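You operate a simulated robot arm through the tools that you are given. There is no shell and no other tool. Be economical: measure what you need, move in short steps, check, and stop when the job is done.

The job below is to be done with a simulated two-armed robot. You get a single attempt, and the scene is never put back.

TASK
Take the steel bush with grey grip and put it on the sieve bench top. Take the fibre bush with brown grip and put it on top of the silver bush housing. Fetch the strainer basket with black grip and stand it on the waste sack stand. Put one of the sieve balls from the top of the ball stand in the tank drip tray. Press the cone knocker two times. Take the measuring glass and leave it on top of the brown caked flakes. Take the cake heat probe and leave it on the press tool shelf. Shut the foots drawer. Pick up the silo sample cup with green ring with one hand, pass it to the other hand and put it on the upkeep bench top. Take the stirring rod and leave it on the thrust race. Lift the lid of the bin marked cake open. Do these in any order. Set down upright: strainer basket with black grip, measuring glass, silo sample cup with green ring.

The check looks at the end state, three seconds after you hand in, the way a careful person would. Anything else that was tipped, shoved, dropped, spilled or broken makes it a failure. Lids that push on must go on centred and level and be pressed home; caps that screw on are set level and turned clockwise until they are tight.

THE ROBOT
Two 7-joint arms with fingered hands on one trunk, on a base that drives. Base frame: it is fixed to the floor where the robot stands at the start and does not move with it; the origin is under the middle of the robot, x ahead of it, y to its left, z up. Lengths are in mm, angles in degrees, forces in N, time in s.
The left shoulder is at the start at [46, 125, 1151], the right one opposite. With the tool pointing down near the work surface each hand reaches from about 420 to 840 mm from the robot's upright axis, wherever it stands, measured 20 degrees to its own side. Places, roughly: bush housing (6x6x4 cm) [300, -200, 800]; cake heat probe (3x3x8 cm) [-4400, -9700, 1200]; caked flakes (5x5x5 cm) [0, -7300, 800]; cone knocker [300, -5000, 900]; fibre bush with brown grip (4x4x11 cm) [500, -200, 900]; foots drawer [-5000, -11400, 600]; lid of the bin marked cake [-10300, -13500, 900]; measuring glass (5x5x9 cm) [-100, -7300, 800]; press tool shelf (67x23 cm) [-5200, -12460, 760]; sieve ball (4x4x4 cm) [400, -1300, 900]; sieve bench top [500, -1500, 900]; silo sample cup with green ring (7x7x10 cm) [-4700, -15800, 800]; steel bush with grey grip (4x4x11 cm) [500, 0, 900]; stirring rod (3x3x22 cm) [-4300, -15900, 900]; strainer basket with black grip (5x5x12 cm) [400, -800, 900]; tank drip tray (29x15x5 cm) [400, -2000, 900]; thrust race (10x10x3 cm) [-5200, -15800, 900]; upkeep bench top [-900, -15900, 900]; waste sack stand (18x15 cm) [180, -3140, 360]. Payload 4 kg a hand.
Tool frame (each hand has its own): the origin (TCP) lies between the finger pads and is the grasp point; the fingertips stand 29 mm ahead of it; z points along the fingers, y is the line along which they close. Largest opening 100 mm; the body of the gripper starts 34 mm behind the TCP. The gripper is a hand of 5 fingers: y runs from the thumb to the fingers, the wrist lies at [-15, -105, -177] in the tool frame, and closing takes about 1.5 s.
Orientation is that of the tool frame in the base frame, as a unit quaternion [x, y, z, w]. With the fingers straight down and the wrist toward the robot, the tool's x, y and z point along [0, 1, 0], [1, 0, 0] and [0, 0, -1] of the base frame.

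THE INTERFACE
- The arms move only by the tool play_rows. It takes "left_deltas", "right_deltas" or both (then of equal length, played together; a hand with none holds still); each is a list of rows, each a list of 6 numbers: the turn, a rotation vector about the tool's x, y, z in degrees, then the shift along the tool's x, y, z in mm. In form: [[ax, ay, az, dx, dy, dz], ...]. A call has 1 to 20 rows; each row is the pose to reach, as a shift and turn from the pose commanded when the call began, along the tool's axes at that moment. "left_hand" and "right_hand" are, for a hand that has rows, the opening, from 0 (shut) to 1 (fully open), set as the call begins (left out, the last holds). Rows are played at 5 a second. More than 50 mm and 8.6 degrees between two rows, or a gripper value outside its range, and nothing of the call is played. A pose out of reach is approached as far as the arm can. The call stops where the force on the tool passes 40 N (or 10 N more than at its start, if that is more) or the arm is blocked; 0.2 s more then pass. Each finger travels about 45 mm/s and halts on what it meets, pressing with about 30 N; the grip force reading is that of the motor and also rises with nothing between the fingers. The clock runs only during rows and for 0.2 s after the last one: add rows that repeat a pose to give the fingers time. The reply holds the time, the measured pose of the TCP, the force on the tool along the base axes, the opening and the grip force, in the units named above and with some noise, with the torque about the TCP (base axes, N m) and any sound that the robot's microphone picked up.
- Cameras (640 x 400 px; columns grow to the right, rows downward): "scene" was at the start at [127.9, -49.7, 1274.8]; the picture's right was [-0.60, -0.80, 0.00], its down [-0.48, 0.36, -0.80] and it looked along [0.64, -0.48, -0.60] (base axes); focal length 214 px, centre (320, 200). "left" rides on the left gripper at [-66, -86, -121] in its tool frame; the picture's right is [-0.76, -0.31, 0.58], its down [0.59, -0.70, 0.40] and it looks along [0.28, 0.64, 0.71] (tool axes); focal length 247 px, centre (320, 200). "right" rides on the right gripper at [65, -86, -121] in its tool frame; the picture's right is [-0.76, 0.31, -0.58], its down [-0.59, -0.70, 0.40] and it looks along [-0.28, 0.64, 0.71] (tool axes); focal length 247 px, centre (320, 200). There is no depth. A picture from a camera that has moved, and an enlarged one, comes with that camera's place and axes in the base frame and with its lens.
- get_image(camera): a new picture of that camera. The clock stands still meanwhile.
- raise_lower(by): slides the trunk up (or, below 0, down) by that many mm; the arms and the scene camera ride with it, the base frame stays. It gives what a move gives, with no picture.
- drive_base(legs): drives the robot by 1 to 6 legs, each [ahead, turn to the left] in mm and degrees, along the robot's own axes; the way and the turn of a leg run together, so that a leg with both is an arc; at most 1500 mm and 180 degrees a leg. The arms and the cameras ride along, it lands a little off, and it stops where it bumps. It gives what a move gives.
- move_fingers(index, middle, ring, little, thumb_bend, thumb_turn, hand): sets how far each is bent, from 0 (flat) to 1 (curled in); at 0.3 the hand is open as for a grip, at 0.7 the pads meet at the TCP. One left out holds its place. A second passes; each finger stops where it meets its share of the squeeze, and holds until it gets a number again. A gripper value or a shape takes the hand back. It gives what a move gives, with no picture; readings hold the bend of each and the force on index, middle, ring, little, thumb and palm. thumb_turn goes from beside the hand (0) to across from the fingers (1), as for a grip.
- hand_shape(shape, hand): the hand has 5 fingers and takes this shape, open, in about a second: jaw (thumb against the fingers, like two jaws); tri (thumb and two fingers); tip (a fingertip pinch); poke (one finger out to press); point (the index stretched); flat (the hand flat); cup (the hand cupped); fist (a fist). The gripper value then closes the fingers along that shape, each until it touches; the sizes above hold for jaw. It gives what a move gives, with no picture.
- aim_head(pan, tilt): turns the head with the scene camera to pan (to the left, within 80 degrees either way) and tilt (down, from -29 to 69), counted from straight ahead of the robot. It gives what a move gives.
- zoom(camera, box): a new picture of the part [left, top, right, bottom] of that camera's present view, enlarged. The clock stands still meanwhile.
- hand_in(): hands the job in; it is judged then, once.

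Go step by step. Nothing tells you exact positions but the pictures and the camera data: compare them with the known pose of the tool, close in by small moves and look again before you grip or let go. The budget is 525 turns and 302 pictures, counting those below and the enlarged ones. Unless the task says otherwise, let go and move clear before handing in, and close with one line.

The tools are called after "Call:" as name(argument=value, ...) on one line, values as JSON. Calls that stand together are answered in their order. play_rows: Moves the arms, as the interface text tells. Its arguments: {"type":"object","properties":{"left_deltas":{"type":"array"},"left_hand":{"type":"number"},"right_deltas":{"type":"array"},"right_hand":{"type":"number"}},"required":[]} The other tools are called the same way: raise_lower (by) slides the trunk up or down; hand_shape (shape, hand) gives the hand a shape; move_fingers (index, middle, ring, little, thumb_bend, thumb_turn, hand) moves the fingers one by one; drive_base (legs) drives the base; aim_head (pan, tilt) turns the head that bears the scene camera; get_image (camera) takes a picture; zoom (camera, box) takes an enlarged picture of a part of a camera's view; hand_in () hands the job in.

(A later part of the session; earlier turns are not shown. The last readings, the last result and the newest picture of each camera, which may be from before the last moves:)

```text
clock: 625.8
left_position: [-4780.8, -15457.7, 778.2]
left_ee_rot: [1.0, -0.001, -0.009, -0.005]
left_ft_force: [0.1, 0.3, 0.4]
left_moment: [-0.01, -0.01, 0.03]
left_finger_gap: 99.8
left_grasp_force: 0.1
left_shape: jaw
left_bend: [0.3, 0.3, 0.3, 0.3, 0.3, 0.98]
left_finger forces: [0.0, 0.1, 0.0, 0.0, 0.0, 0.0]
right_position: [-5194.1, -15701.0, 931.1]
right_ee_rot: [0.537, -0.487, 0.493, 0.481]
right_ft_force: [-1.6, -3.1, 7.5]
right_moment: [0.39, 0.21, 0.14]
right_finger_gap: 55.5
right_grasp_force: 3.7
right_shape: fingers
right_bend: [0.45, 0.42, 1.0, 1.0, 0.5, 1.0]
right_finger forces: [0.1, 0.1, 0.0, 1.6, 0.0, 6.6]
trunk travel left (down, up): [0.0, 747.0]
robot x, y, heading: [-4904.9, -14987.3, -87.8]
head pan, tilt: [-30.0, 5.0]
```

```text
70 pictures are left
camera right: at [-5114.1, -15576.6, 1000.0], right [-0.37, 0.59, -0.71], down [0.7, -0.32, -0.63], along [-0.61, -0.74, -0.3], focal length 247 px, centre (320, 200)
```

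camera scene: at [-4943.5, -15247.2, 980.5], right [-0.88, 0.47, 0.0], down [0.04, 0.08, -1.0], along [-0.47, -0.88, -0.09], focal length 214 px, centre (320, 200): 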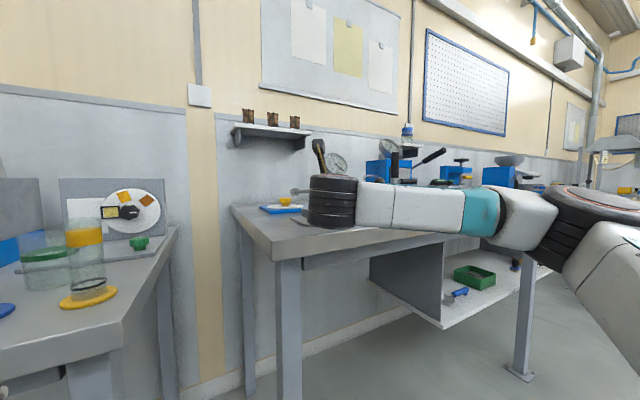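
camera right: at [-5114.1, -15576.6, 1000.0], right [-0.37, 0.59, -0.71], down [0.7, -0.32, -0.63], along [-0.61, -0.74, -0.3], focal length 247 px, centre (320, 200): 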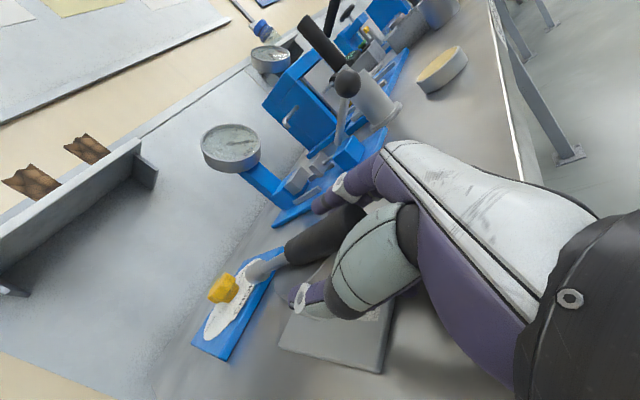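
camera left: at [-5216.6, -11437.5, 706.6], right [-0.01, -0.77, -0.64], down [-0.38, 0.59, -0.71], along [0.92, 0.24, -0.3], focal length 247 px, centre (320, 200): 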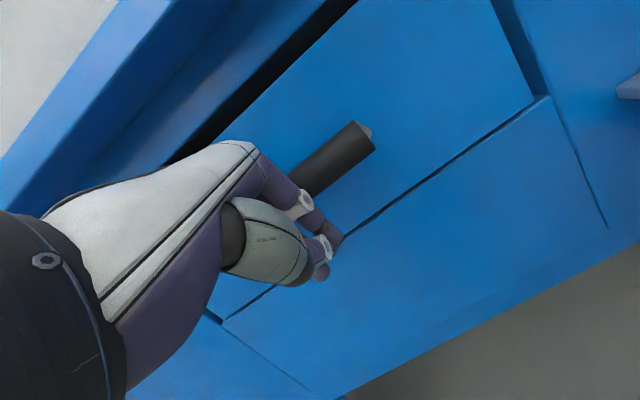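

Rod is down on the disc. Ease up 3 mm, withdraw straight back, then up.

Call:
play_rows(right_deltas=[[0, 0, 0, 3, 0, 0], [0, 0, 0, 4, 0, -10], [0, 0, 0, 4, 0, -25], [0, 0, 0, 4, 0, -45], [0, 0, 0, 4, 0, -70], [0, 0, 0, 4, 0, -100]])

Call:
get_image(camera="right")

```text
clock: 627.2
left_position: [-4780.1, -15456.7, 776.6]
left_ee_rot: [1.0, -0.001, -0.009, -0.004]
left_ft_force: [0.1, -0.7, 0.9]
left_moment: [0.0, 0.0, -0.02]
left_finger_gap: 99.9
left_grasp_force: 0.0
left_shape: jaw
left_bend: [0.3, 0.3, 0.3, 0.3, 0.3, 0.98]
left_finger forces: [0.1, 0.0, 0.0, 0.0, 0.1, 0.1]
right_position: [-5199.8, -15602.4, 940.9]
right_ee_rot: [0.538, -0.488, 0.493, 0.48]
right_ft_force: [0.1, 0.8, 0.1]
right_moment: [0.01, -0.01, 0.01]
right_finger_gap: 55.7
right_grasp_force: 0.0
right_shape: fingers
right_bend: [0.45, 0.42, 1.0, 1.0, 0.5, 1.0]
right_finger forces: [0.0, 0.1, 0.0, 0.0, 0.1, 0.0]
trunk travel left (down, up): [0.0, 747.0]
robot x, y, heading: [-4909.6, -14983.7, -87.9]
head pan, tilt: [-30.0, 5.0]
```

```text
69 pictures are left
camera right: at [-5120.1, -15478.8, 1009.9], right [-0.37, 0.59, -0.71], down [0.7, -0.32, -0.63], along [-0.61, -0.74, -0.3], focal length 247 px, centre (320, 200)
```

right: 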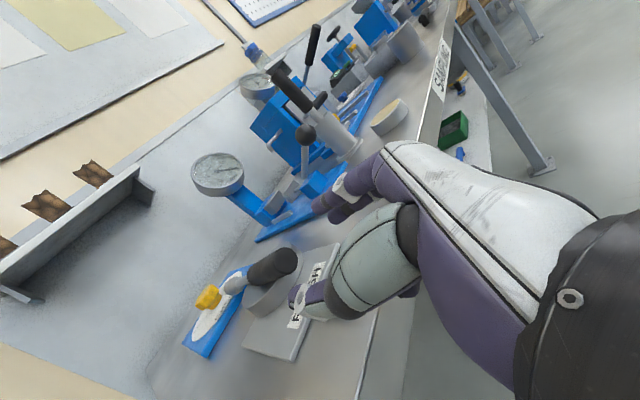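

Call:
zoom(camera="right", box=[170, 220, 350, 370])

```text
2.67 times, centred on (260, 295) of right
camera zoom: at [-5120.1, -15478.8, 1009.9], right [-0.37, 0.59, -0.71], down [0.7, -0.32, -0.63], along [-0.61, -0.74, -0.3], focal length 659 px, centre (480, -53)
```

zoom: 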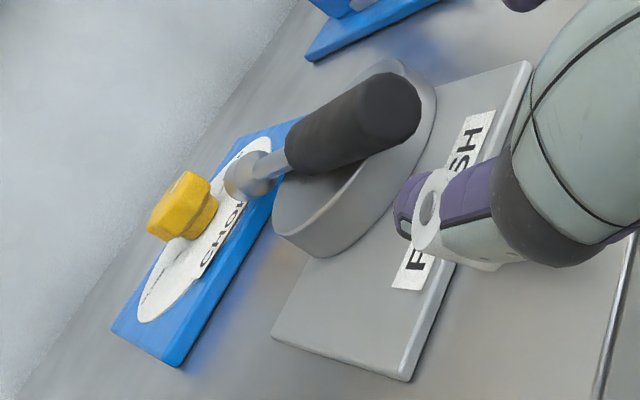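

The rod lies on the disc. Now I'll back off, raise the trunk and return the right hand to its normal downward pose.

Call:
drive_base(legs=[[-350, 0]])

Call:
raise_lower(by=400)

Call:
play_rows(right_deltas=[[4.6, -4.6, -4.6, 0, 0, 0], [9.2, -9.2, -9.2, 0, 0, 0], [13.9, -13.9, -13.9, 0, 0, 0], [18.5, -18.5, -18.5, 0, 0, 0], [23.1, -23.1, -23.1, 0, 0, 0], [27.7, -27.7, -27.7, 0, 0, 0], [32.3, -32.3, -32.3, 0, 0, 0], [37, -37, -37, -10, 0, 0], [41.6, -41.6, -41.6, -20, 0, 0], [46.2, -46.2, -46.2, -30, 0, 0], [50.8, -50.8, -50.8, -40, 0, 0], [55.4, -55.4, -55.4, -50, 0, 0], [60, -60, -60, -60, 0, 0], [64.7, -64.7, -64.7, -70, 0, 0], [69.3, -69.3, -69.3, -80, 0, 0], [69.3, -69.3, -69.3, -100, 0, 0]])

Call:
hand_shape(hand="right", shape="tri")

Call:
hand_shape(hand="left", shape="tri")

Call:
get_image(camera="left")

```text
clock: 629.5
left_position: [-4792.2, -15101.8, 776.3]
left_ee_rot: [1.0, 0.001, -0.01, -0.005]
left_ft_force: [0.3, -0.4, -0.1]
left_moment: [0.02, -0.02, -0.01]
left_finger_gap: 99.8
left_grasp_force: 0.0
left_shape: jaw
left_bend: [0.3, 0.3, 0.3, 0.3, 0.3, 0.98]
left_finger forces: [0.0, 0.0, 0.0, 0.1, 0.0, 0.0]
right_position: [-5210.2, -15247.3, 941.6]
right_ee_rot: [0.539, -0.487, 0.494, 0.478]
right_ft_force: [-0.1, -0.5, 1.0]
right_moment: [0.01, 0.01, 0.01]
right_finger_gap: 55.6
right_grasp_force: 0.0
right_shape: fingers
right_bend: [0.45, 0.42, 1.0, 1.0, 0.5, 1.0]
right_finger forces: [0.0, 0.1, 0.1, 0.0, 0.0, 0.0]
trunk travel left (down, up): [0.0, 747.0]
robot x, y, heading: [-4919.3, -14631.9, -87.6]
head pan, tilt: [-30.0, 5.0]
```

```text
clock: 633.3
left_position: [-4790.5, -15101.0, 1176.2]
left_ee_rot: [1.0, 0.001, -0.009, -0.004]
left_ft_force: [-0.1, -0.6, -0.1]
left_moment: [0.03, 0.0, 0.04]
left_finger_gap: 99.9
left_grasp_force: 0.1
left_shape: jaw
left_bend: [0.3, 0.3, 0.3, 0.3, 0.3, 0.98]
left_finger forces: [0.0, 0.0, 0.0, 0.0, 0.0, 0.0]
right_position: [-5210.9, -15249.1, 1340.8]
right_ee_rot: [0.539, -0.486, 0.495, 0.478]
right_ft_force: [0.3, 0.5, 1.2]
right_moment: [0.0, 0.04, 0.0]
right_finger_gap: 55.3
right_grasp_force: 0.1
right_shape: fingers
right_bend: [0.45, 0.42, 1.0, 1.0, 0.5, 1.0]
right_finger forces: [0.0, 0.0, 0.0, 0.0, 0.0, 0.0]
trunk travel left (down, up): [-400.0, 347.0]
robot x, y, heading: [-4925.1, -14627.3, -87.8]
head pan, tilt: [-30.0, 5.0]
```

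```text
clock: 636.7
left_position: [-4792.8, -15100.6, 1176.7]
left_ee_rot: [1.0, 0.001, -0.01, -0.004]
left_ft_force: [-0.8, -0.3, -0.6]
left_moment: [-0.02, 0.01, -0.01]
left_finger_gap: 100.1
left_grasp_force: 0.1
left_shape: jaw
left_bend: [0.3, 0.3, 0.3, 0.3, 0.3, 0.98]
left_finger forces: [0.0, 0.0, 0.0, 0.0, 0.1, 0.1]
right_position: [-5215.4, -15243.3, 1242.1]
right_ee_rot: [0.999, 0.036, -0.019, -0.026]
right_ft_force: [-0.5, -0.1, -0.3]
right_moment: [-0.05, -0.01, -0.02]
right_finger_gap: 55.5
right_grasp_force: 0.0
right_shape: fingers
right_bend: [0.45, 0.42, 1.0, 1.0, 0.5, 1.0]
right_finger forces: [0.1, 0.0, 0.0, 0.0, 0.0, 0.0]
trunk travel left (down, up): [-400.0, 347.0]
robot x, y, heading: [-4922.1, -14630.4, -88.0]
head pan, tilt: [-30.0, 5.0]
```

```text
clock: 637.6
left_position: [-4792.4, -15100.3, 1177.7]
left_ee_rot: [1.0, 0.001, -0.009, -0.005]
left_ft_force: [-0.2, -0.7, -0.4]
left_moment: [0.0, -0.01, -0.03]
left_finger_gap: 99.9
left_grasp_force: 0.1
left_shape: jaw
left_bend: [0.3, 0.3, 0.3, 0.3, 0.3, 0.98]
left_finger forces: [0.1, 0.0, 0.0, 0.0, 0.1, 0.0]
right_position: [-5215.6, -15243.3, 1241.5]
right_ee_rot: [0.999, 0.035, -0.019, -0.026]
right_ft_force: [0.0, -0.3, 0.0]
right_moment: [-0.01, 0.0, 0.02]
right_finger_gap: 100.1
right_grasp_force: 0.1
right_shape: tri
right_bend: [0.3, 0.3, 0.99, 0.99, 0.3, 0.98]
right_finger forces: [0.1, 0.0, 0.0, 0.1, 0.0, 0.0]
trunk travel left (down, up): [-400.0, 347.0]
robot x, y, heading: [-4922.2, -14627.0, -87.9]
head pan, tilt: [-30.0, 5.0]
```

```text
clock: 638.5
left_position: [-4792.1, -15102.1, 1176.7]
left_ee_rot: [1.0, 0.001, -0.01, -0.005]
left_ft_force: [-0.3, -0.4, 0.4]
left_moment: [-0.04, 0.04, -0.01]
left_finger_gap: 99.7
left_grasp_force: 0.0
left_shape: tri
left_bend: [0.3, 0.3, 0.99, 0.99, 0.3, 0.98]
left_finger forces: [0.0, 0.0, 0.0, 0.1, 0.0, 0.0]
right_position: [-5215.9, -15244.7, 1240.0]
right_ee_rot: [0.999, 0.034, -0.019, -0.026]
right_ft_force: [0.1, -0.3, 0.2]
right_moment: [0.0, -0.02, -0.02]
right_finger_gap: 99.9
right_grasp_force: 0.1
right_shape: tri
right_bend: [0.3, 0.3, 0.99, 0.99, 0.3, 0.98]
right_finger forces: [0.0, 0.1, 0.0, 0.1, 0.0, 0.0]
trunk travel left (down, up): [-400.0, 347.0]
robot x, y, heading: [-4922.1, -14628.0, -88.1]
head pan, tilt: [-30.0, 5.0]
```

```text
67 pictures are left
camera left: at [-4854.1, -15015.9, 1298.5], right [-0.77, 0.31, -0.56], down [0.58, 0.71, -0.4], along [0.27, -0.63, -0.72], focal length 247 px, centre (320, 200)
```

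left: 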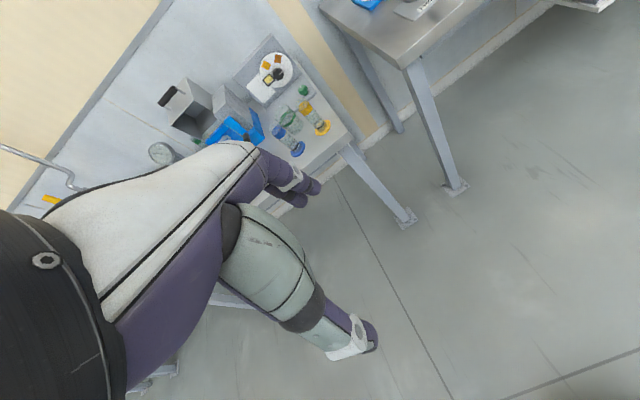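

Tri shape is ready. Plan for the cup: pinch its left rim with the left hand (thumb outside), then the right hand takes the opposite rim. Driving in and yawing the left hand 90° (wrist to the left).

Call:
drive_base(legs=[[560, -2]])

Call:
play_rows(left_deltas=[[0, 0, 8, 10, 10, 0], [0, 0, 16, 20, 20, 0], [0, 0, 24, 30, 30, 0], [0, 0, 32, 40, 40, 0], [0, 0, 40, 50, 50, 0], [0, 0, 48, 60, 60, 0], [0, 0, 56, 70, 70, 0], [0, 0, 64, 80, 80, 0], [0, 0, 72, 90, 90, 0], [0, 0, 80, 100, 100, 0], [0, 0, 88, 105, 105, 0], [0, 0, 90, 105, 110, 0], [0, 0, 90, 105, 115, 0]])

Call:
play_rows(left_deltas=[[-6, 0, 0, 0, 0, 0], [-12, 0, 0, 0, 0, 0], [-12, 0, 0, 0, 0, 0]], left_hand=0.8)

Call:
get_image(camera="left")

Call:
aim_head(pan=15, tilt=35)

Call:
get_image(camera="scene")

```text
clock: 641.7
left_position: [-4801.7, -15669.4, 1176.7]
left_ee_rot: [1.0, -0.021, -0.01, -0.005]
left_ft_force: [-0.1, -0.1, 0.2]
left_moment: [0.0, -0.03, -0.02]
left_finger_gap: 99.9
left_grasp_force: 0.1
left_shape: tri
left_bend: [0.3, 0.3, 0.99, 0.99, 0.3, 0.98]
left_finger forces: [0.0, 0.1, 0.0, 0.0, 0.1, 0.1]
right_position: [-5230.0, -15794.3, 1239.8]
right_ee_rot: [0.999, 0.013, -0.019, -0.027]
right_ft_force: [-0.1, -0.1, 0.5]
right_moment: [0.04, 0.01, -0.01]
right_finger_gap: 99.7
right_grasp_force: 0.1
right_shape: tri
right_bend: [0.3, 0.3, 0.99, 0.99, 0.3, 0.98]
right_finger forces: [0.0, 0.0, 0.0, 0.0, 0.1, 0.0]
trunk travel left (down, up): [-400.0, 347.0]
robot x, y, heading: [-4911.2, -15191.1, -90.2]
head pan, tilt: [-30.0, 5.0]
```

```text
clock: 644.5
left_position: [-4702.7, -15788.0, 1174.5]
left_ee_rot: [-0.692, 0.722, 0.01, -0.004]
left_ft_force: [0.0, -0.7, 0.3]
left_moment: [-0.02, 0.02, 0.03]
left_finger_gap: 99.9
left_grasp_force: 0.1
left_shape: tri
left_bend: [0.3, 0.3, 0.99, 0.99, 0.3, 0.98]
left_finger forces: [0.0, 0.1, 0.0, 0.0, 0.1, 0.0]
right_position: [-5231.4, -15792.9, 1241.8]
right_ee_rot: [0.999, 0.014, -0.017, -0.027]
right_ft_force: [0.9, -1.2, -0.7]
right_moment: [0.02, -0.03, -0.03]
right_finger_gap: 99.8
right_grasp_force: 0.1
right_shape: tri
right_bend: [0.3, 0.3, 0.99, 0.99, 0.3, 0.98]
right_finger forces: [0.0, 0.1, 0.0, 0.0, 0.0, 0.1]
trunk travel left (down, up): [-400.0, 347.0]
robot x, y, heading: [-4910.9, -15194.6, -90.5]
head pan, tilt: [-30.0, 5.0]
```

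```text
clock: 645.3
left_position: [-4701.3, -15787.7, 1173.6]
left_ee_rot: [-0.689, 0.715, 0.086, -0.076]
left_ft_force: [0.4, 0.3, 0.0]
left_moment: [0.01, -0.05, -0.02]
left_finger_gap: 80.2
left_grasp_force: 0.1
left_shape: tri
left_bend: [0.37, 0.33, 0.99, 0.99, 0.3, 0.99]
left_finger forces: [0.0, 0.1, 0.0, 0.0, 0.0, 0.1]
right_position: [-5231.4, -15793.3, 1240.3]
right_ee_rot: [0.999, 0.014, -0.019, -0.027]
right_ft_force: [1.0, 0.3, -1.1]
right_moment: [0.0, 0.03, 0.04]
right_finger_gap: 99.6
right_grasp_force: 0.1
right_shape: tri
right_bend: [0.3, 0.3, 0.99, 0.99, 0.3, 0.98]
right_finger forces: [0.1, 0.1, 0.0, 0.0, 0.1, 0.1]
trunk travel left (down, up): [-400.0, 347.0]
robot x, y, heading: [-4909.4, -15194.6, -90.1]
head pan, tilt: [-30.0, 5.0]
```

```text
66 pictures are left
camera left: at [-4586.8, -15726.8, 1271.6], right [0.2, 0.75, -0.63], down [0.57, -0.61, -0.55], along [-0.8, -0.25, -0.55], focal length 247 px, centre (320, 200)
```

left: 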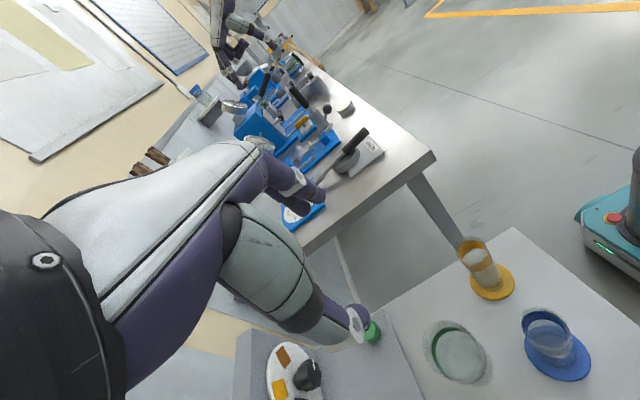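

```text
clock: 646.5
left_position: [-4701.3, -15787.5, 1173.3]
left_ee_rot: [-0.688, 0.717, 0.085, -0.075]
left_ft_force: [0.3, -0.1, -0.1]
left_moment: [0.01, 0.01, 0.01]
left_finger_gap: 80.6
left_grasp_force: 0.0
left_shape: tri
left_bend: [0.37, 0.33, 0.99, 0.99, 0.3, 0.99]
left_finger forces: [0.1, 0.1, 0.0, 0.0, 0.0, 0.0]
right_position: [-5232.0, -15793.4, 1242.0]
right_ee_rot: [0.999, 0.013, -0.018, -0.027]
right_ft_force: [0.4, -0.4, 0.2]
right_moment: [0.03, 0.02, -0.01]
right_finger_gap: 99.9
right_grasp_force: 0.1
right_shape: tri
right_bend: [0.3, 0.3, 0.99, 0.99, 0.3, 0.98]
right_finger forces: [0.0, 0.0, 0.0, 0.0, 0.1, 0.1]
trunk travel left (down, up): [-400.0, 347.0]
robot x, y, heading: [-4905.3, -15190.3, -90.3]
head pan, tilt: [15.0, 35.0]
```

```text
65 pictures are left
camera scene: at [-4887.6, -15321.3, 1328.8], right [-0.97, -0.25, 0.0], down [-0.15, 0.55, -0.82], along [0.21, -0.79, -0.57], focal length 214 px, centre (320, 200)
```

scene: 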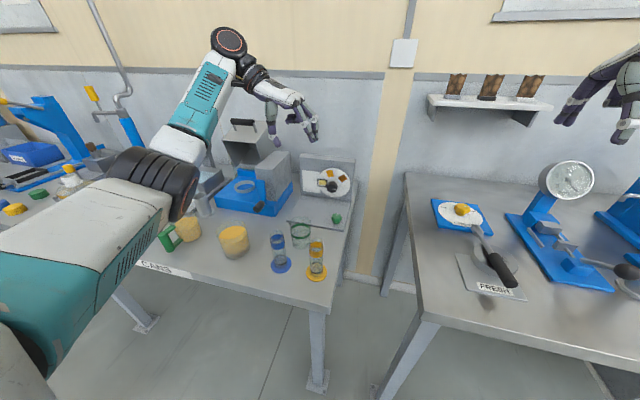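

Cup confirmed at (-4700, -15800). Moving the left hand over its left rim, 50 mm above.

Call:
play_rows(left_deltas=[[0, 0, 0, 2, -14, 34], [0, 0, 0, 4, -28, 68], [0, 0, 0, 6, -43, 104], [0, 0, 0, 9, -57, 138], [0, 0, 0, 11, -72, 173], [0, 0, 0, 13, -86, 208], [0, 0, 0, 13, -86, 208]])

Call:
get_image(camera="left")

Call:
zoom(camera="scene", box=[220, 130, 360, 280])

```text
clock: 648.1
left_position: [-4665.8, -15801.9, 950.0]
left_ee_rot: [-0.688, 0.716, 0.085, -0.077]
left_ft_force: [-0.1, 0.8, -0.3]
left_moment: [0.01, 0.0, -0.02]
left_finger_gap: 79.9
left_grasp_force: 0.1
left_shape: tri
left_bend: [0.37, 0.33, 0.99, 0.99, 0.3, 0.99]
left_finger forces: [0.0, 0.0, 0.0, 0.1, 0.1, 0.0]
right_position: [-5231.2, -15793.1, 1240.3]
right_ee_rot: [0.999, 0.014, -0.019, -0.026]
right_ft_force: [0.1, -0.2, -0.8]
right_moment: [0.01, -0.04, -0.03]
right_finger_gap: 99.9
right_grasp_force: 0.0
right_shape: tri
right_bend: [0.3, 0.3, 0.99, 0.99, 0.3, 0.98]
right_finger forces: [0.0, 0.1, 0.0, 0.0, 0.0, 0.0]
trunk travel left (down, up): [-400.0, 347.0]
robot x, y, heading: [-4913.4, -15190.4, -89.9]
head pan, tilt: [15.0, 35.0]
```

```text
64 pictures are left
camera left: at [-4550.9, -15739.9, 1048.3], right [0.2, 0.75, -0.63], down [0.57, -0.61, -0.55], along [-0.8, -0.25, -0.55], focal length 247 px, centre (320, 200)
```

left: 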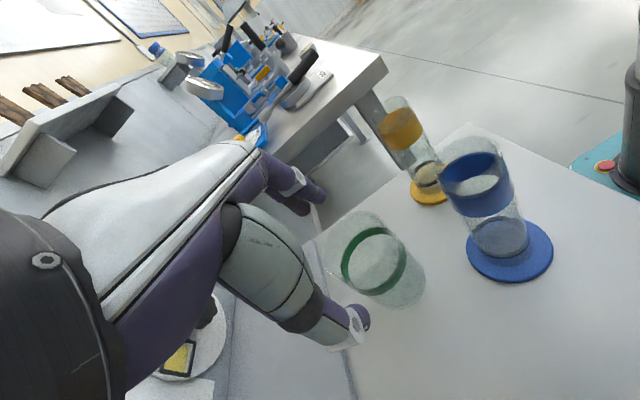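

```text
2.67 times, centred on (290, 205) of scene
camera zoom: at [-4887.5, -15321.0, 1328.8], right [-0.97, -0.26, 0.0], down [-0.15, 0.55, -0.82], along [0.21, -0.79, -0.57], focal length 572 px, centre (400, 187)
```

zoom: 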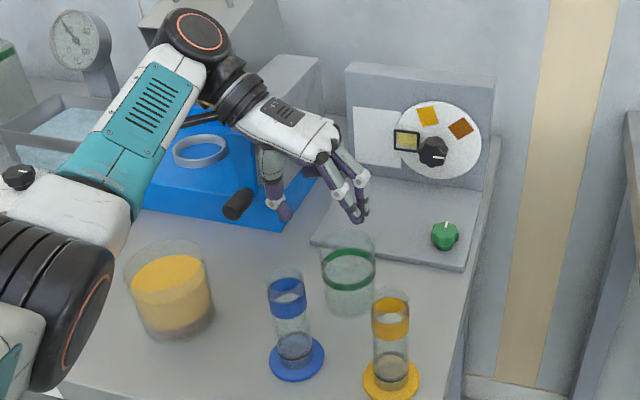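

Fingers are above the cup's interior and the thumb outside its left wall. Lowering 50 mm and closing on the wall.

Call:
play_rows(left_deltas=[[0, 0, 0, 0, -4, 17], [0, 0, 0, 0, -8, 34], [0, 0, 0, 0, -12, 50], [0, 0, 0, 0, -12, 50]])

Call:
get_image(camera="left")

Call:
zoom(camera="scene", box=[260, 160, 340, 260])

```text
clock: 649.1
left_position: [-4663.9, -15800.8, 899.7]
left_ee_rot: [-0.689, 0.716, 0.085, -0.076]
left_ft_force: [0.3, 0.0, -1.0]
left_moment: [0.04, 0.02, -0.02]
left_finger_gap: 80.3
left_grasp_force: 0.1
left_shape: tri
left_bend: [0.37, 0.33, 0.99, 0.99, 0.3, 0.99]
left_finger forces: [0.0, 0.0, 0.1, 0.0, 0.0, 0.1]
right_position: [-5230.1, -15793.4, 1241.8]
right_ee_rot: [0.999, 0.013, -0.019, -0.027]
right_ft_force: [1.3, -0.5, -0.7]
right_moment: [-0.04, -0.02, 0.0]
right_finger_gap: 99.7
right_grasp_force: 0.1
right_shape: tri
right_bend: [0.3, 0.3, 0.99, 0.99, 0.3, 0.98]
right_finger forces: [0.1, 0.0, 0.0, 0.0, 0.0, 0.0]
trunk travel left (down, up): [-400.0, 347.0]
robot x, y, heading: [-4911.3, -15190.7, -90.0]
head pan, tilt: [15.0, 35.0]
```

```text
62 pictures are left
camera left: at [-4550.4, -15739.0, 996.8], right [0.2, 0.76, -0.62], down [0.57, -0.61, -0.55], along [-0.8, -0.25, -0.55], focal length 247 px, centre (320, 200)
```

left: 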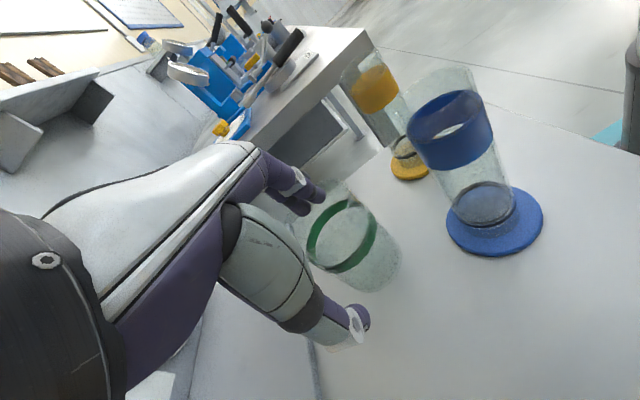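

```text
4.00 times, centred on (300, 210) of scene
camera zoom: at [-4887.5, -15321.1, 1328.8], right [-0.97, -0.26, 0.0], down [-0.15, 0.55, -0.82], along [0.21, -0.79, -0.57], focal length 858 px, centre (400, 160)
```

zoom: 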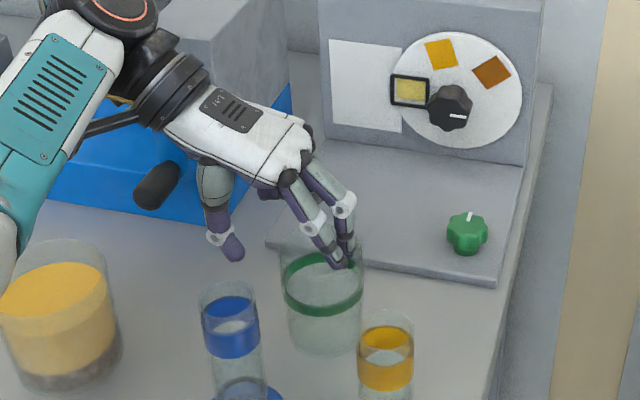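

Geometry checks out: fingertips are inside the cup. Closing on the wall.

Call:
play_rows(left_deltas=[[0, 0, 0, 0, 0, 0], [0, 0, 0, 0, 0, 0], [0, 0, 0, 0, 0, 0], [0, 0, 0, 0, 0, 0], [0, 0, 0, 0, 0, 0], [0, 0, 0, 0, 0, 0], [0, 0, 0, 0, 0, 0], [0, 0, 0, 0, 0, 0], [0, 0, 0, 0, 0, 0], [0, 0, 0, 0, 0, 0]], left_hand=0)

Call:
get_image(camera="left")

```text
clock: 651.3
left_position: [-4664.4, -15799.5, 898.1]
left_ee_rot: [-0.688, 0.716, 0.085, -0.076]
left_ft_force: [0.2, 0.6, -1.0]
left_moment: [-0.03, -0.02, 0.01]
left_finger_gap: 0.1
left_grasp_force: 29.2
left_shape: tri
left_bend: [0.7, 0.7, 1.0, 1.0, 0.7, 1.0]
left_finger forces: [12.9, 13.7, 0.1, 0.1, 26.6, 0.0]
right_position: [-5231.3, -15792.5, 1241.7]
right_ee_rot: [0.999, 0.013, -0.018, -0.027]
right_ft_force: [-0.1, 0.5, -0.2]
right_moment: [0.0, 0.01, -0.01]
right_finger_gap: 100.0
right_grasp_force: 0.1
right_shape: tri
right_bend: [0.3, 0.3, 0.99, 0.99, 0.3, 0.98]
right_finger forces: [0.0, 0.0, 0.0, 0.1, 0.1, 0.0]
trunk travel left (down, up): [-400.0, 347.0]
robot x, y, heading: [-4910.6, -15191.4, -90.4]
head pan, tilt: [15.0, 35.0]
```

```text
60 pictures are left
camera left: at [-4550.3, -15739.1, 997.1], right [0.2, 0.76, -0.62], down [0.57, -0.61, -0.55], along [-0.8, -0.25, -0.55], focal length 247 px, centre (320, 200)
```

left: 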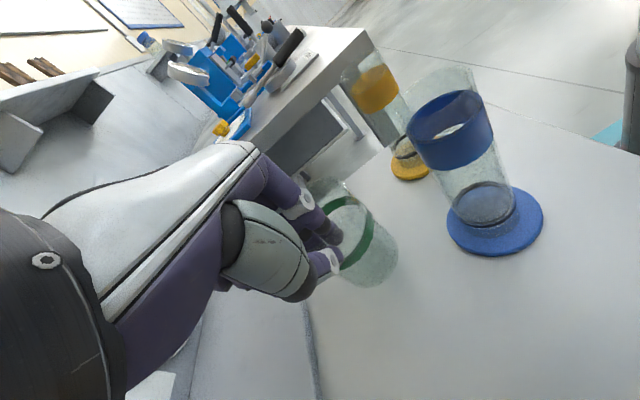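

Lifting slightly to see whether the cup comes along.

Call:
play_rows(left_deltas=[[0, 0, 0, 0, 3, -10], [0, 0, 0, 0, 6, -24], [0, 0, 0, 0, 6, -24]])

Call:
zoom(camera="scene", box=[260, 160, 340, 260])

```text
clock: 652.1
left_position: [-4664.7, -15799.0, 925.6]
left_ee_rot: [-0.689, 0.716, 0.085, -0.076]
left_ft_force: [0.2, -1.0, -1.0]
left_moment: [0.0, -0.02, 0.02]
left_finger_gap: 0.0
left_grasp_force: 29.6
left_shape: tri
left_bend: [0.7, 0.7, 1.0, 1.0, 0.7, 1.0]
left_finger forces: [12.9, 13.7, 0.0, 0.0, 26.7, 0.0]
right_position: [-5231.2, -15793.2, 1241.8]
right_ee_rot: [0.999, 0.014, -0.018, -0.027]
right_ft_force: [-0.8, -0.2, 0.0]
right_moment: [-0.01, -0.03, -0.01]
right_finger_gap: 100.0
right_grasp_force: 0.0
right_shape: tri
right_bend: [0.3, 0.3, 0.99, 0.99, 0.3, 0.98]
right_finger forces: [0.1, 0.1, 0.0, 0.0, 0.1, 0.0]
trunk travel left (down, up): [-400.0, 347.0]
robot x, y, heading: [-4908.9, -15190.6, -90.2]
head pan, tilt: [15.0, 35.0]
```

```text
4.00 times, centred on (300, 210) of scene
camera zoom: at [-4887.4, -15321.3, 1328.7], right [-0.97, -0.26, 0.0], down [-0.15, 0.56, -0.82], along [0.21, -0.79, -0.57], focal length 858 px, centre (400, 160)
```

zoom: 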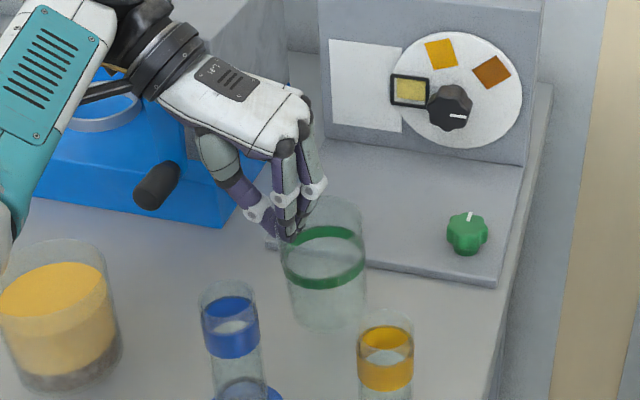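

The cup is lifted upright by its rim. Raising it and backing away from the bench.

Call:
play_rows(left_deltas=[[0, 0, 0, 0, 8, -33], [0, 0, 0, 0, 16, -68], [0, 0, 0, 0, 24, -103], [0, 0, 0, 0, 34, -146], [0, 0, 0, 0, 34, -146]])

Call:
drive_base(legs=[[-450, 0]])

Call:
zoom(camera="scene", box=[400, 130, 640, 310])

Call:
get_image(camera="left")

```text
clock: 653.3
left_position: [-4666.3, -15801.4, 1075.2]
left_ee_rot: [-0.688, 0.716, 0.085, -0.075]
left_ft_force: [-0.1, -0.4, -1.3]
left_moment: [0.02, -0.01, 0.01]
left_finger_gap: 0.0
left_grasp_force: 29.7
left_shape: tri
left_bend: [0.7, 0.7, 1.0, 1.0, 0.7, 1.0]
left_finger forces: [13.1, 13.9, 0.0, 0.0, 26.5, 0.0]
right_position: [-5230.6, -15794.7, 1241.6]
right_ee_rot: [0.999, 0.014, -0.018, -0.027]
right_ft_force: [0.1, 0.7, -0.4]
right_moment: [0.0, 0.01, 0.05]
right_finger_gap: 99.9
right_grasp_force: 0.1
right_shape: tri
right_bend: [0.3, 0.3, 0.99, 0.99, 0.3, 0.98]
right_finger forces: [0.1, 0.0, 0.1, 0.0, 0.0, 0.0]
trunk travel left (down, up): [-400.0, 347.0]
robot x, y, heading: [-4908.1, -15191.8, -90.1]
head pan, tilt: [15.0, 35.0]
```

```text
clock: 656.0
left_position: [-4663.8, -15347.4, 1074.5]
left_ee_rot: [-0.689, 0.716, 0.085, -0.076]
left_ft_force: [0.0, 0.6, 0.1]
left_moment: [0.01, 0.0, 0.01]
left_finger_gap: 0.1
left_grasp_force: 29.9
left_shape: tri
left_bend: [0.7, 0.7, 1.0, 1.0, 0.7, 1.0]
left_finger forces: [13.1, 13.9, 0.1, 0.0, 26.6, 0.0]
right_position: [-5228.8, -15340.5, 1242.8]
right_ee_rot: [0.999, 0.015, -0.019, -0.027]
right_ft_force: [0.0, -0.1, 0.0]
right_moment: [-0.03, -0.02, 0.03]
right_finger_gap: 99.8
right_grasp_force: 0.1
right_shape: tri
right_bend: [0.3, 0.3, 0.99, 0.99, 0.3, 0.98]
right_finger forces: [0.0, 0.0, 0.1, 0.0, 0.0, 0.0]
trunk travel left (down, up): [-400.0, 347.0]
robot x, y, heading: [-4909.2, -14736.1, -90.1]
head pan, tilt: [15.0, 35.0]
```

```text
2.22 times, centred on (520, 220) of scene
camera zoom: at [-4886.0, -14867.7, 1328.8], right [-0.97, -0.26, 0.0], down [-0.15, 0.55, -0.82], along [0.21, -0.79, -0.57], focal length 477 px, centre (-124, 156)
```

zoom: 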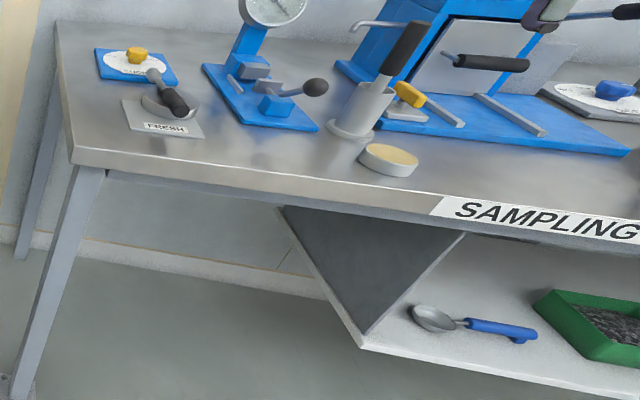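

```text
57 pictures are left
camera left: at [-4549.0, -15286.8, 1172.5], right [0.2, 0.75, -0.63], down [0.57, -0.61, -0.55], along [-0.8, -0.25, -0.55], focal length 247 px, centre (320, 200)
```

left: 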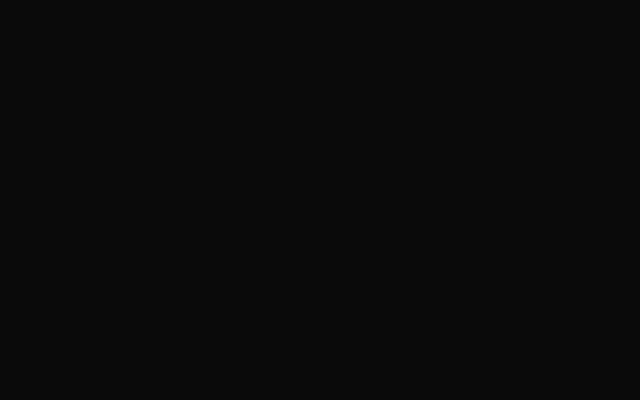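

The left wrist camera went dark but the cup is held. Now I bring the cup to the robot's midline and yaw the right hand the mirrored way.

Call:
play_rows(right_deltas=[[0, 0, -8, 0, 0, 0], [-1, 0.5, -16, 0, 0, 0], [-1, 1, -24, 0, 0, 0], [-1, 1, -32, 0, 0, 0], [-2, 1, -40, 0, 0, 0], [-2, 1, -48, 0, 0, 0], [-2, 1, -56, 0, 0, 0], [-2, 1, -64, 0, 0, 0], [-2, 1, -72, 0, 0, 0], [-2, 1, -80, 0, 0, 0], [-2, 1, -88, 0, 0, 0], [-2, 1, -90, 0, 0, 0]], left_deltas=[[0, 0, 0, 1, 20, 5], [0, 0, 0, 2, 40, 9], [0, 0, 0, 3, 60, 14], [0, 0, 0, 3, 80, 19], [0, 0, 0, 4, 100, 23], [0, 0, 0, 5, 120, 28], [0, 0, 0, 5, 140, 33], [0, 0, 0, 6, 160, 37], [0, 0, 0, 7, 180, 42], [0, 0, 0, 8, 204, 48], [0, 0, 0, 8, 204, 48], [0, 0, 0, 8, 204, 48]], right_hand=0.8)

Call:
aim_head(pan=0, tilt=30)

Call:
get_image(camera="scene")

```text
clock: 658.6
left_position: [-4874.0, -15349.2, 1072.0]
left_ee_rot: [-0.689, 0.716, 0.087, -0.075]
left_ft_force: [-0.3, 0.2, -0.9]
left_moment: [0.01, 0.03, 0.0]
left_finger_gap: 0.1
left_grasp_force: 30.1
left_shape: tri
left_bend: [0.7, 0.7, 1.0, 1.0, 0.7, 1.0]
left_finger forces: [13.3, 14.0, 0.0, 0.0, 26.7, 0.0]
right_position: [-5235.8, -15322.6, 1245.3]
right_ee_rot: [0.696, 0.717, 0.014, -0.016]
right_ft_force: [-1.0, -0.7, -0.7]
right_moment: [0.02, 0.01, 0.06]
right_finger_gap: 80.3
right_grasp_force: 0.1
right_shape: tri
right_bend: [0.37, 0.33, 0.99, 0.99, 0.3, 0.99]
right_finger forces: [0.1, 0.0, 0.0, 0.0, 0.1, 0.0]
right hand out of reach, approached as far as the arm can: row 11, 12
trunk travel left (down, up): [-400.0, 347.0]
robot x, y, heading: [-4908.6, -14738.3, -90.2]
head pan, tilt: [15.0, 35.0]
```

```text
clock: 659.4
left_position: [-4873.9, -15348.3, 1072.4]
left_ee_rot: [-0.689, 0.716, 0.085, -0.076]
left_ft_force: [-0.1, 0.9, -0.9]
left_moment: [-0.02, -0.03, 0.0]
left_finger_gap: 0.2
left_grasp_force: 30.0
left_shape: tri
left_bend: [0.7, 0.7, 1.0, 1.0, 0.7, 1.0]
left_finger forces: [13.2, 14.0, 0.0, 0.1, 26.7, 0.0]
right_position: [-5234.5, -15321.4, 1245.4]
right_ee_rot: [0.697, 0.717, 0.014, -0.017]
right_ft_force: [-0.3, 0.8, 0.5]
right_moment: [0.0, -0.01, -0.01]
right_finger_gap: 80.4
right_grasp_force: 0.2
right_shape: tri
right_bend: [0.37, 0.33, 0.99, 0.99, 0.3, 0.99]
right_finger forces: [0.1, 0.0, 0.1, 0.0, 0.1, 0.0]
trunk travel left (down, up): [-400.0, 347.0]
robot x, y, heading: [-4910.5, -14738.7, -90.0]
head pan, tilt: [0.0, 30.0]
```

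```text
56 pictures are left
camera scene: at [-4908.8, -14873.9, 1336.5], right [-1.0, 0.0, 0.0], down [0.0, 0.5, -0.87], along [0.0, -0.87, -0.5], focal length 214 px, centre (320, 200)
```

scene: 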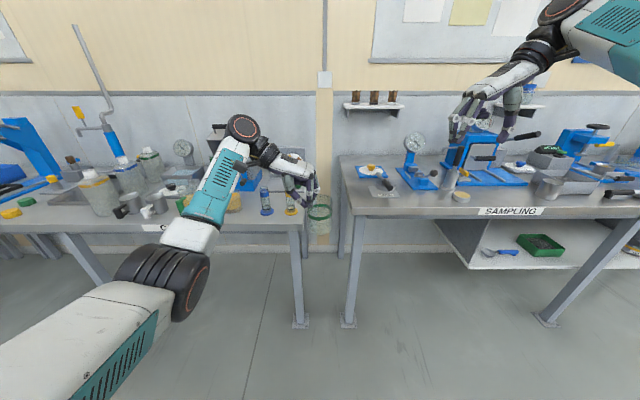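

Call:
zoom(camera="scene", box=[270, 140, 370, 250])

Call:
play_rows(right_deltas=[[-6, 0, 0, 0, 40, 0], [-12, 0, 0, 0, 70, 0], [-12, 0, 0, 0, 100, 20], [-12, 0, 0, 0, 130, 40], [-12, 0, 0, 0, 145, 80], [-12, 0, 0, 0, 145, 110], [-12, 0, 0, 0, 145, 110]])

Call:
get_image(camera="scene")

```text
3.64 times, centred on (320, 195) of scene
camera zoom: at [-4908.8, -14873.9, 1336.5], right [-1.0, 0.0, 0.0], down [0.0, 0.5, -0.87], along [0.0, -0.87, -0.5], focal length 780 px, centre (320, 218)
```

zoom: 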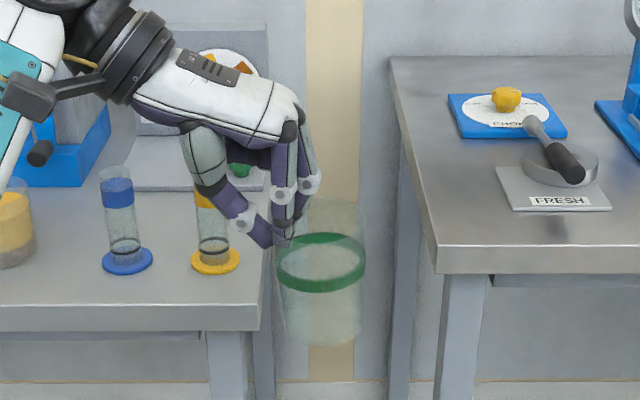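

```text
clock: 661.0
left_position: [-4874.1, -15347.0, 1072.4]
left_ee_rot: [-0.689, 0.716, 0.086, -0.077]
left_ft_force: [0.7, 0.1, -0.7]
left_moment: [0.01, -0.03, 0.03]
left_finger_gap: 0.0
left_grasp_force: 29.8
left_shape: tri
left_bend: [0.7, 0.7, 1.0, 1.0, 0.7, 1.0]
left_finger forces: [13.2, 14.0, 0.0, 0.0, 26.7, 0.1]
right_position: [-5091.4, -15312.9, 1136.7]
right_ee_rot: [0.695, 0.711, 0.09, 0.057]
right_ft_force: [0.1, -0.2, 0.3]
right_moment: [0.0, 0.0, 0.02]
right_finger_gap: 80.1
right_grasp_force: 0.0
right_shape: tri
right_bend: [0.37, 0.33, 0.99, 0.99, 0.3, 0.99]
right_finger forces: [0.0, 0.0, 0.1, 0.1, 0.0, 0.1]
trunk travel left (down, up): [-400.0, 347.0]
robot x, y, heading: [-4905.4, -14738.4, -90.2]
head pan, tilt: [0.0, 30.0]
```

```text
54 pictures are left
camera scene: at [-4908.8, -14873.7, 1336.5], right [-1.0, 0.0, 0.0], down [0.0, 0.5, -0.87], along [0.0, -0.87, -0.5], focal length 214 px, centre (320, 200)
```

scene: 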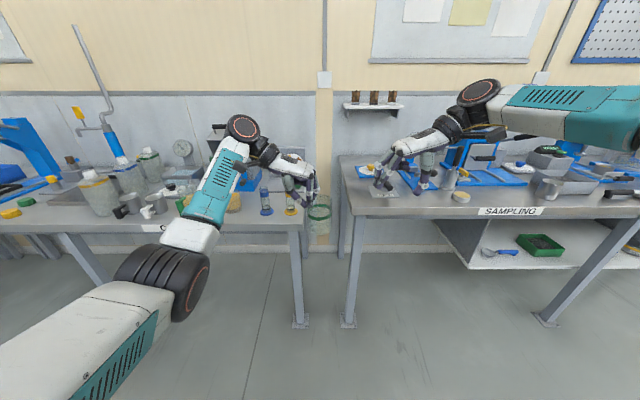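

The rod rests nicely on the disc. Moving the right hand above the cup's right rim (half-open).

Call:
play_rows(right_deltas=[[0, 0, 0, -10, 35, 5], [0, 0, 0, -20, 70, 14], [0, 0, 0, -30, 105, 24], [0, 0, 0, -39, 142, 35], [0, 0, 0, -39, 142, 35]], right_hand=0.5)

Call:
zoom(camera="scene", box=[260, 130, 400, 250])

Call:
get_image(camera="right")

```text
clock: 662.2
left_position: [-4875.5, -15349.2, 1071.1]
left_ee_rot: [-0.689, 0.715, 0.085, -0.076]
left_ft_force: [0.0, 0.6, -0.5]
left_moment: [-0.01, -0.03, -0.03]
left_finger_gap: 0.0
left_grasp_force: 29.9
left_shape: tri
left_bend: [0.7, 0.7, 1.0, 1.0, 0.7, 1.0]
left_finger forces: [13.3, 14.0, 0.0, 0.0, 26.7, 0.1]
right_position: [-4968.2, -15310.8, 1132.4]
right_ee_rot: [0.695, 0.711, 0.089, 0.058]
right_ft_force: [0.2, 0.2, 1.2]
right_moment: [0.01, 0.04, -0.02]
right_finger_gap: 50.1
right_grasp_force: 0.0
right_shape: tri
right_bend: [0.4, 0.42, 0.99, 0.99, 0.35, 1.0]
right_finger forces: [0.1, 0.0, 0.0, 0.0, 0.0, 0.1]
right hand out of reach, approached as far as the arm can: row 3, 4, 5
trunk travel left (down, up): [-400.0, 347.0]
robot x, y, heading: [-4909.3, -14737.7, -89.9]
head pan, tilt: [0.0, 30.0]
```

```text
3.33 times, centred on (330, 190) of scene
camera zoom: at [-4909.1, -14873.8, 1336.5], right [-1.0, 0.0, 0.0], down [0.0, 0.5, -0.87], along [0.0, -0.87, -0.5], focal length 715 px, centre (287, 233)
```

zoom: 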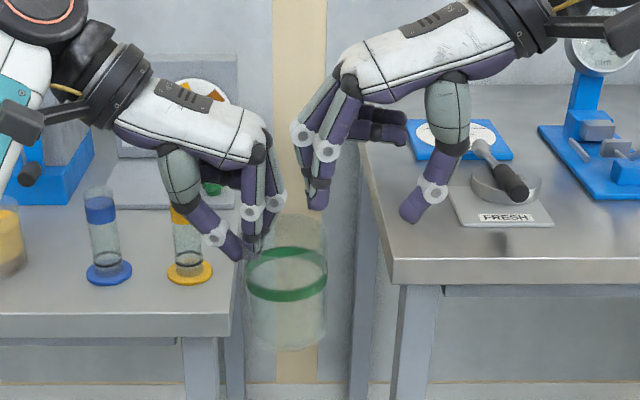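

```text
52 pictures are left
camera right: at [-5078.4, -15251.1, 1236.4], right [0.2, -0.78, 0.6], down [-0.59, -0.58, -0.56], along [0.78, -0.24, -0.58], focal length 247 px, centre (320, 200)
```

right: 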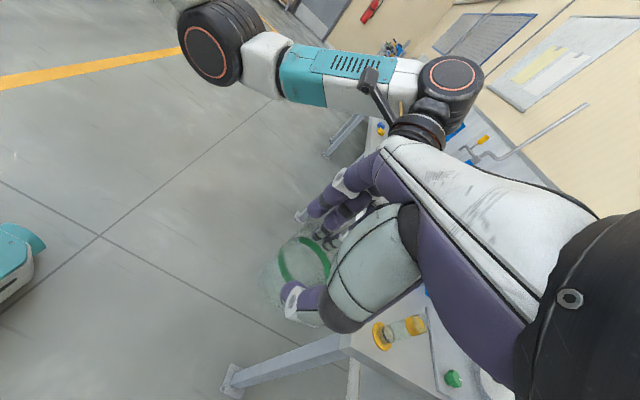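

The right arm can't come further in, so I'll bring the cup to it instead: narrow the right hand, move the cup under it, then raise the cup.

Call:
play_rows(left_deltas=[[0, 0, 0, -9, 7, 2], [0, 0, 0, -18, 14, 3], [0, 0, 0, -28, 20, 5], [0, 0, 0, -37, 27, 7], [0, 0, 0, -37, 27, 7]], right_deltas=[[0, 0, 0, 0, 0, 0], [0, 0, 0, 0, 0, 0], [0, 0, 0, 0, 0, 0], [0, 0, 0, 0, 0, 0], [0, 0, 0, 0, 0, 0]], right_hand=0.35)

Call:
zoom(camera="scene", box=[260, 130, 400, 250])

Call:
get_image(camera="right")

```text
clock: 663.4
left_position: [-4899.2, -15310.7, 1071.6]
left_ee_rot: [-0.689, 0.715, 0.086, -0.075]
left_ft_force: [4.4, -2.6, -1.7]
left_moment: [0.17, 0.16, 0.07]
left_finger_gap: 0.2
left_grasp_force: 29.5
left_shape: tri
left_bend: [0.7, 0.7, 1.0, 1.0, 0.7, 1.0]
left_finger forces: [13.2, 14.1, 0.0, 0.0, 26.7, 0.1]
right_position: [-4968.6, -15309.7, 1133.7]
right_ee_rot: [0.696, 0.71, 0.089, 0.057]
right_ft_force: [-4.4, 1.9, 1.5]
right_moment: [-0.05, -0.08, 0.06]
right_finger_gap: 34.6
right_grasp_force: 0.0
right_shape: tri
right_bend: [0.46, 0.51, 0.99, 0.99, 0.43, 1.0]
right_finger forces: [0.0, 0.0, 0.0, 0.0, 0.1, 0.0]
trunk travel left (down, up): [-400.0, 347.0]
robot x, y, heading: [-4912.6, -14742.1, -89.8]
head pan, tilt: [0.0, 30.0]
```

```text
3.33 times, centred on (330, 190) of scene
camera zoom: at [-4908.8, -14873.8, 1336.5], right [-1.0, 0.0, 0.0], down [0.0, 0.5, -0.87], along [0.0, -0.87, -0.5], focal length 715 px, centre (287, 233)
```

zoom: 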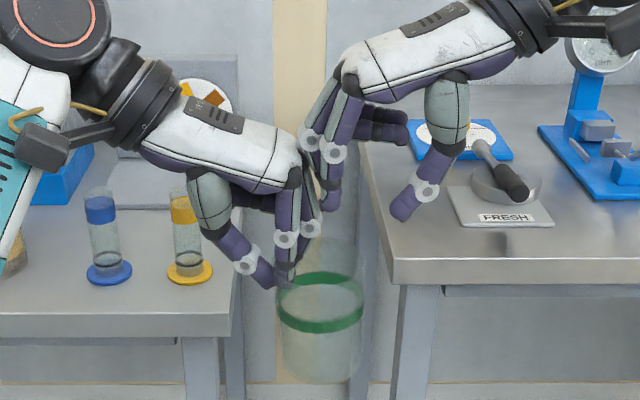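

```text
50 pictures are left
camera right: at [-5078.7, -15251.3, 1236.6], right [0.2, -0.78, 0.6], down [-0.59, -0.58, -0.56], along [0.78, -0.24, -0.58], focal length 247 px, centre (320, 200)
```

right: 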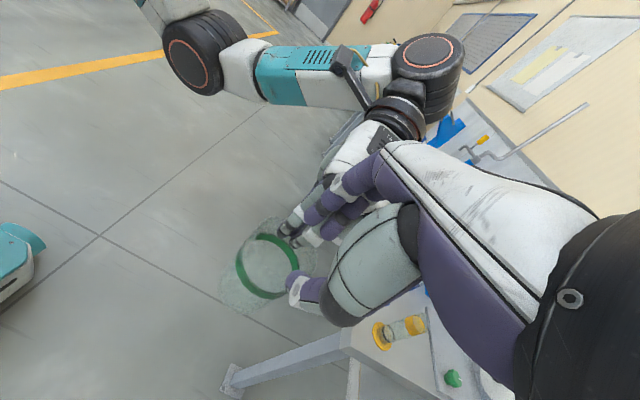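

The knuckles touched lightly (4 N). I'll lift the right hand and tilt it 23° more outward to clear the left knuckles.

Call:
play_rows(right_deltas=[[0, 0, 0, 0, -15, -15], [-6, 0, 0, 0, -25, -35], [-12, 0, 0, 0, -25, -50], [-18, 0, 0, 0, -25, -50], [-23, 0, 0, 0, -25, -50], [-23, 0, 0, 0, -25, -50]])

Call:
zoom(camera="scene", box=[260, 130, 400, 250])

```text
clock: 664.8
left_position: [-4899.9, -15310.7, 1072.9]
left_ee_rot: [-0.689, 0.716, 0.085, -0.076]
left_ft_force: [-0.5, 0.1, -0.1]
left_moment: [0.02, -0.02, 0.01]
left_finger_gap: 0.2
left_grasp_force: 29.7
left_shape: tri
left_bend: [0.7, 0.7, 1.0, 1.0, 0.7, 1.0]
left_finger forces: [13.3, 14.1, 0.1, 0.1, 26.7, 0.0]
right_position: [-5002.3, -15282.9, 1202.3]
right_ee_rot: [0.684, 0.688, 0.186, 0.158]
right_ft_force: [0.7, 0.6, -0.3]
right_moment: [-0.02, -0.01, -0.03]
right_finger_gap: 35.2
right_grasp_force: 0.1
right_shape: tri
right_bend: [0.46, 0.49, 0.99, 0.99, 0.43, 1.0]
right_finger forces: [0.0, 0.0, 0.0, 0.0, 0.0, 0.0]
right hand out of reach, approached as far as the arm can: row 3, 4, 5, 6
trunk travel left (down, up): [-400.0, 347.0]
robot x, y, heading: [-4913.4, -14739.7, -90.1]
head pan, tilt: [0.0, 30.0]
```

```text
3.33 times, centred on (330, 190) of scene
camera zoom: at [-4909.0, -14873.7, 1336.5], right [-1.0, 0.0, 0.0], down [0.0, 0.5, -0.87], along [0.0, -0.87, -0.5], focal length 715 px, centre (287, 233)
```

zoom: 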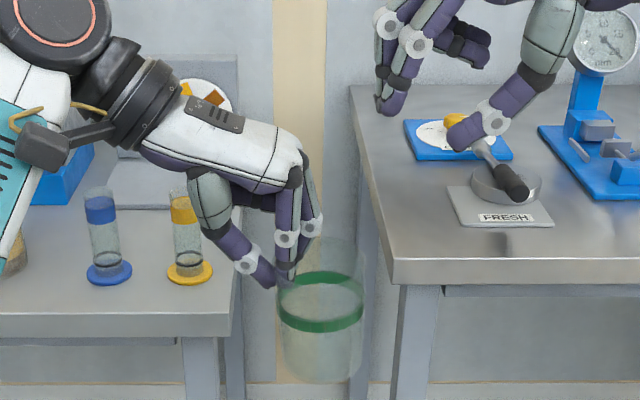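

Right arm is limited near the midline; I'll shift the meeting point ~60 mm to the right and further ahead, testing the right hand first.

Call:
play_rows(right_deltas=[[0, 0, 0, -20, -20, -3], [0, 0, 0, -40, -40, -6], [0, 0, 0, -57, -61, -10], [-6, 0, 0, -57, -61, -10], [-6, 0, 0, -57, -61, -10]])

```text
clock: 666.0
left_position: [-4899.9, -15311.1, 1072.7]
left_ee_rot: [-0.689, 0.716, 0.085, -0.076]
left_ft_force: [-0.2, -0.5, -0.3]
left_moment: [0.0, -0.02, 0.0]
left_finger_gap: 0.1
left_grasp_force: 29.9
left_shape: tri
left_bend: [0.7, 0.7, 1.0, 1.0, 0.7, 1.0]
left_finger forces: [13.3, 14.0, 0.0, 0.0, 26.7, 0.0]
right_position: [-5060.4, -15306.6, 1206.5]
right_ee_rot: [0.689, 0.687, 0.173, 0.153]
right_ft_force: [-0.5, 0.2, -0.6]
right_moment: [-0.02, 0.02, 0.04]
right_finger_gap: 35.2
right_grasp_force: 0.1
right_shape: tri
right_bend: [0.46, 0.49, 0.99, 0.99, 0.43, 1.0]
right_finger forces: [0.0, 0.0, 0.1, 0.0, 0.0, 0.1]
right hand out of reach, approached as far as the arm can: row 1, 2, 3, 4, 5
trunk travel left (down, up): [-400.0, 347.0]
robot x, y, heading: [-4909.1, -14741.9, -90.4]
head pan, tilt: [0.0, 30.0]
```

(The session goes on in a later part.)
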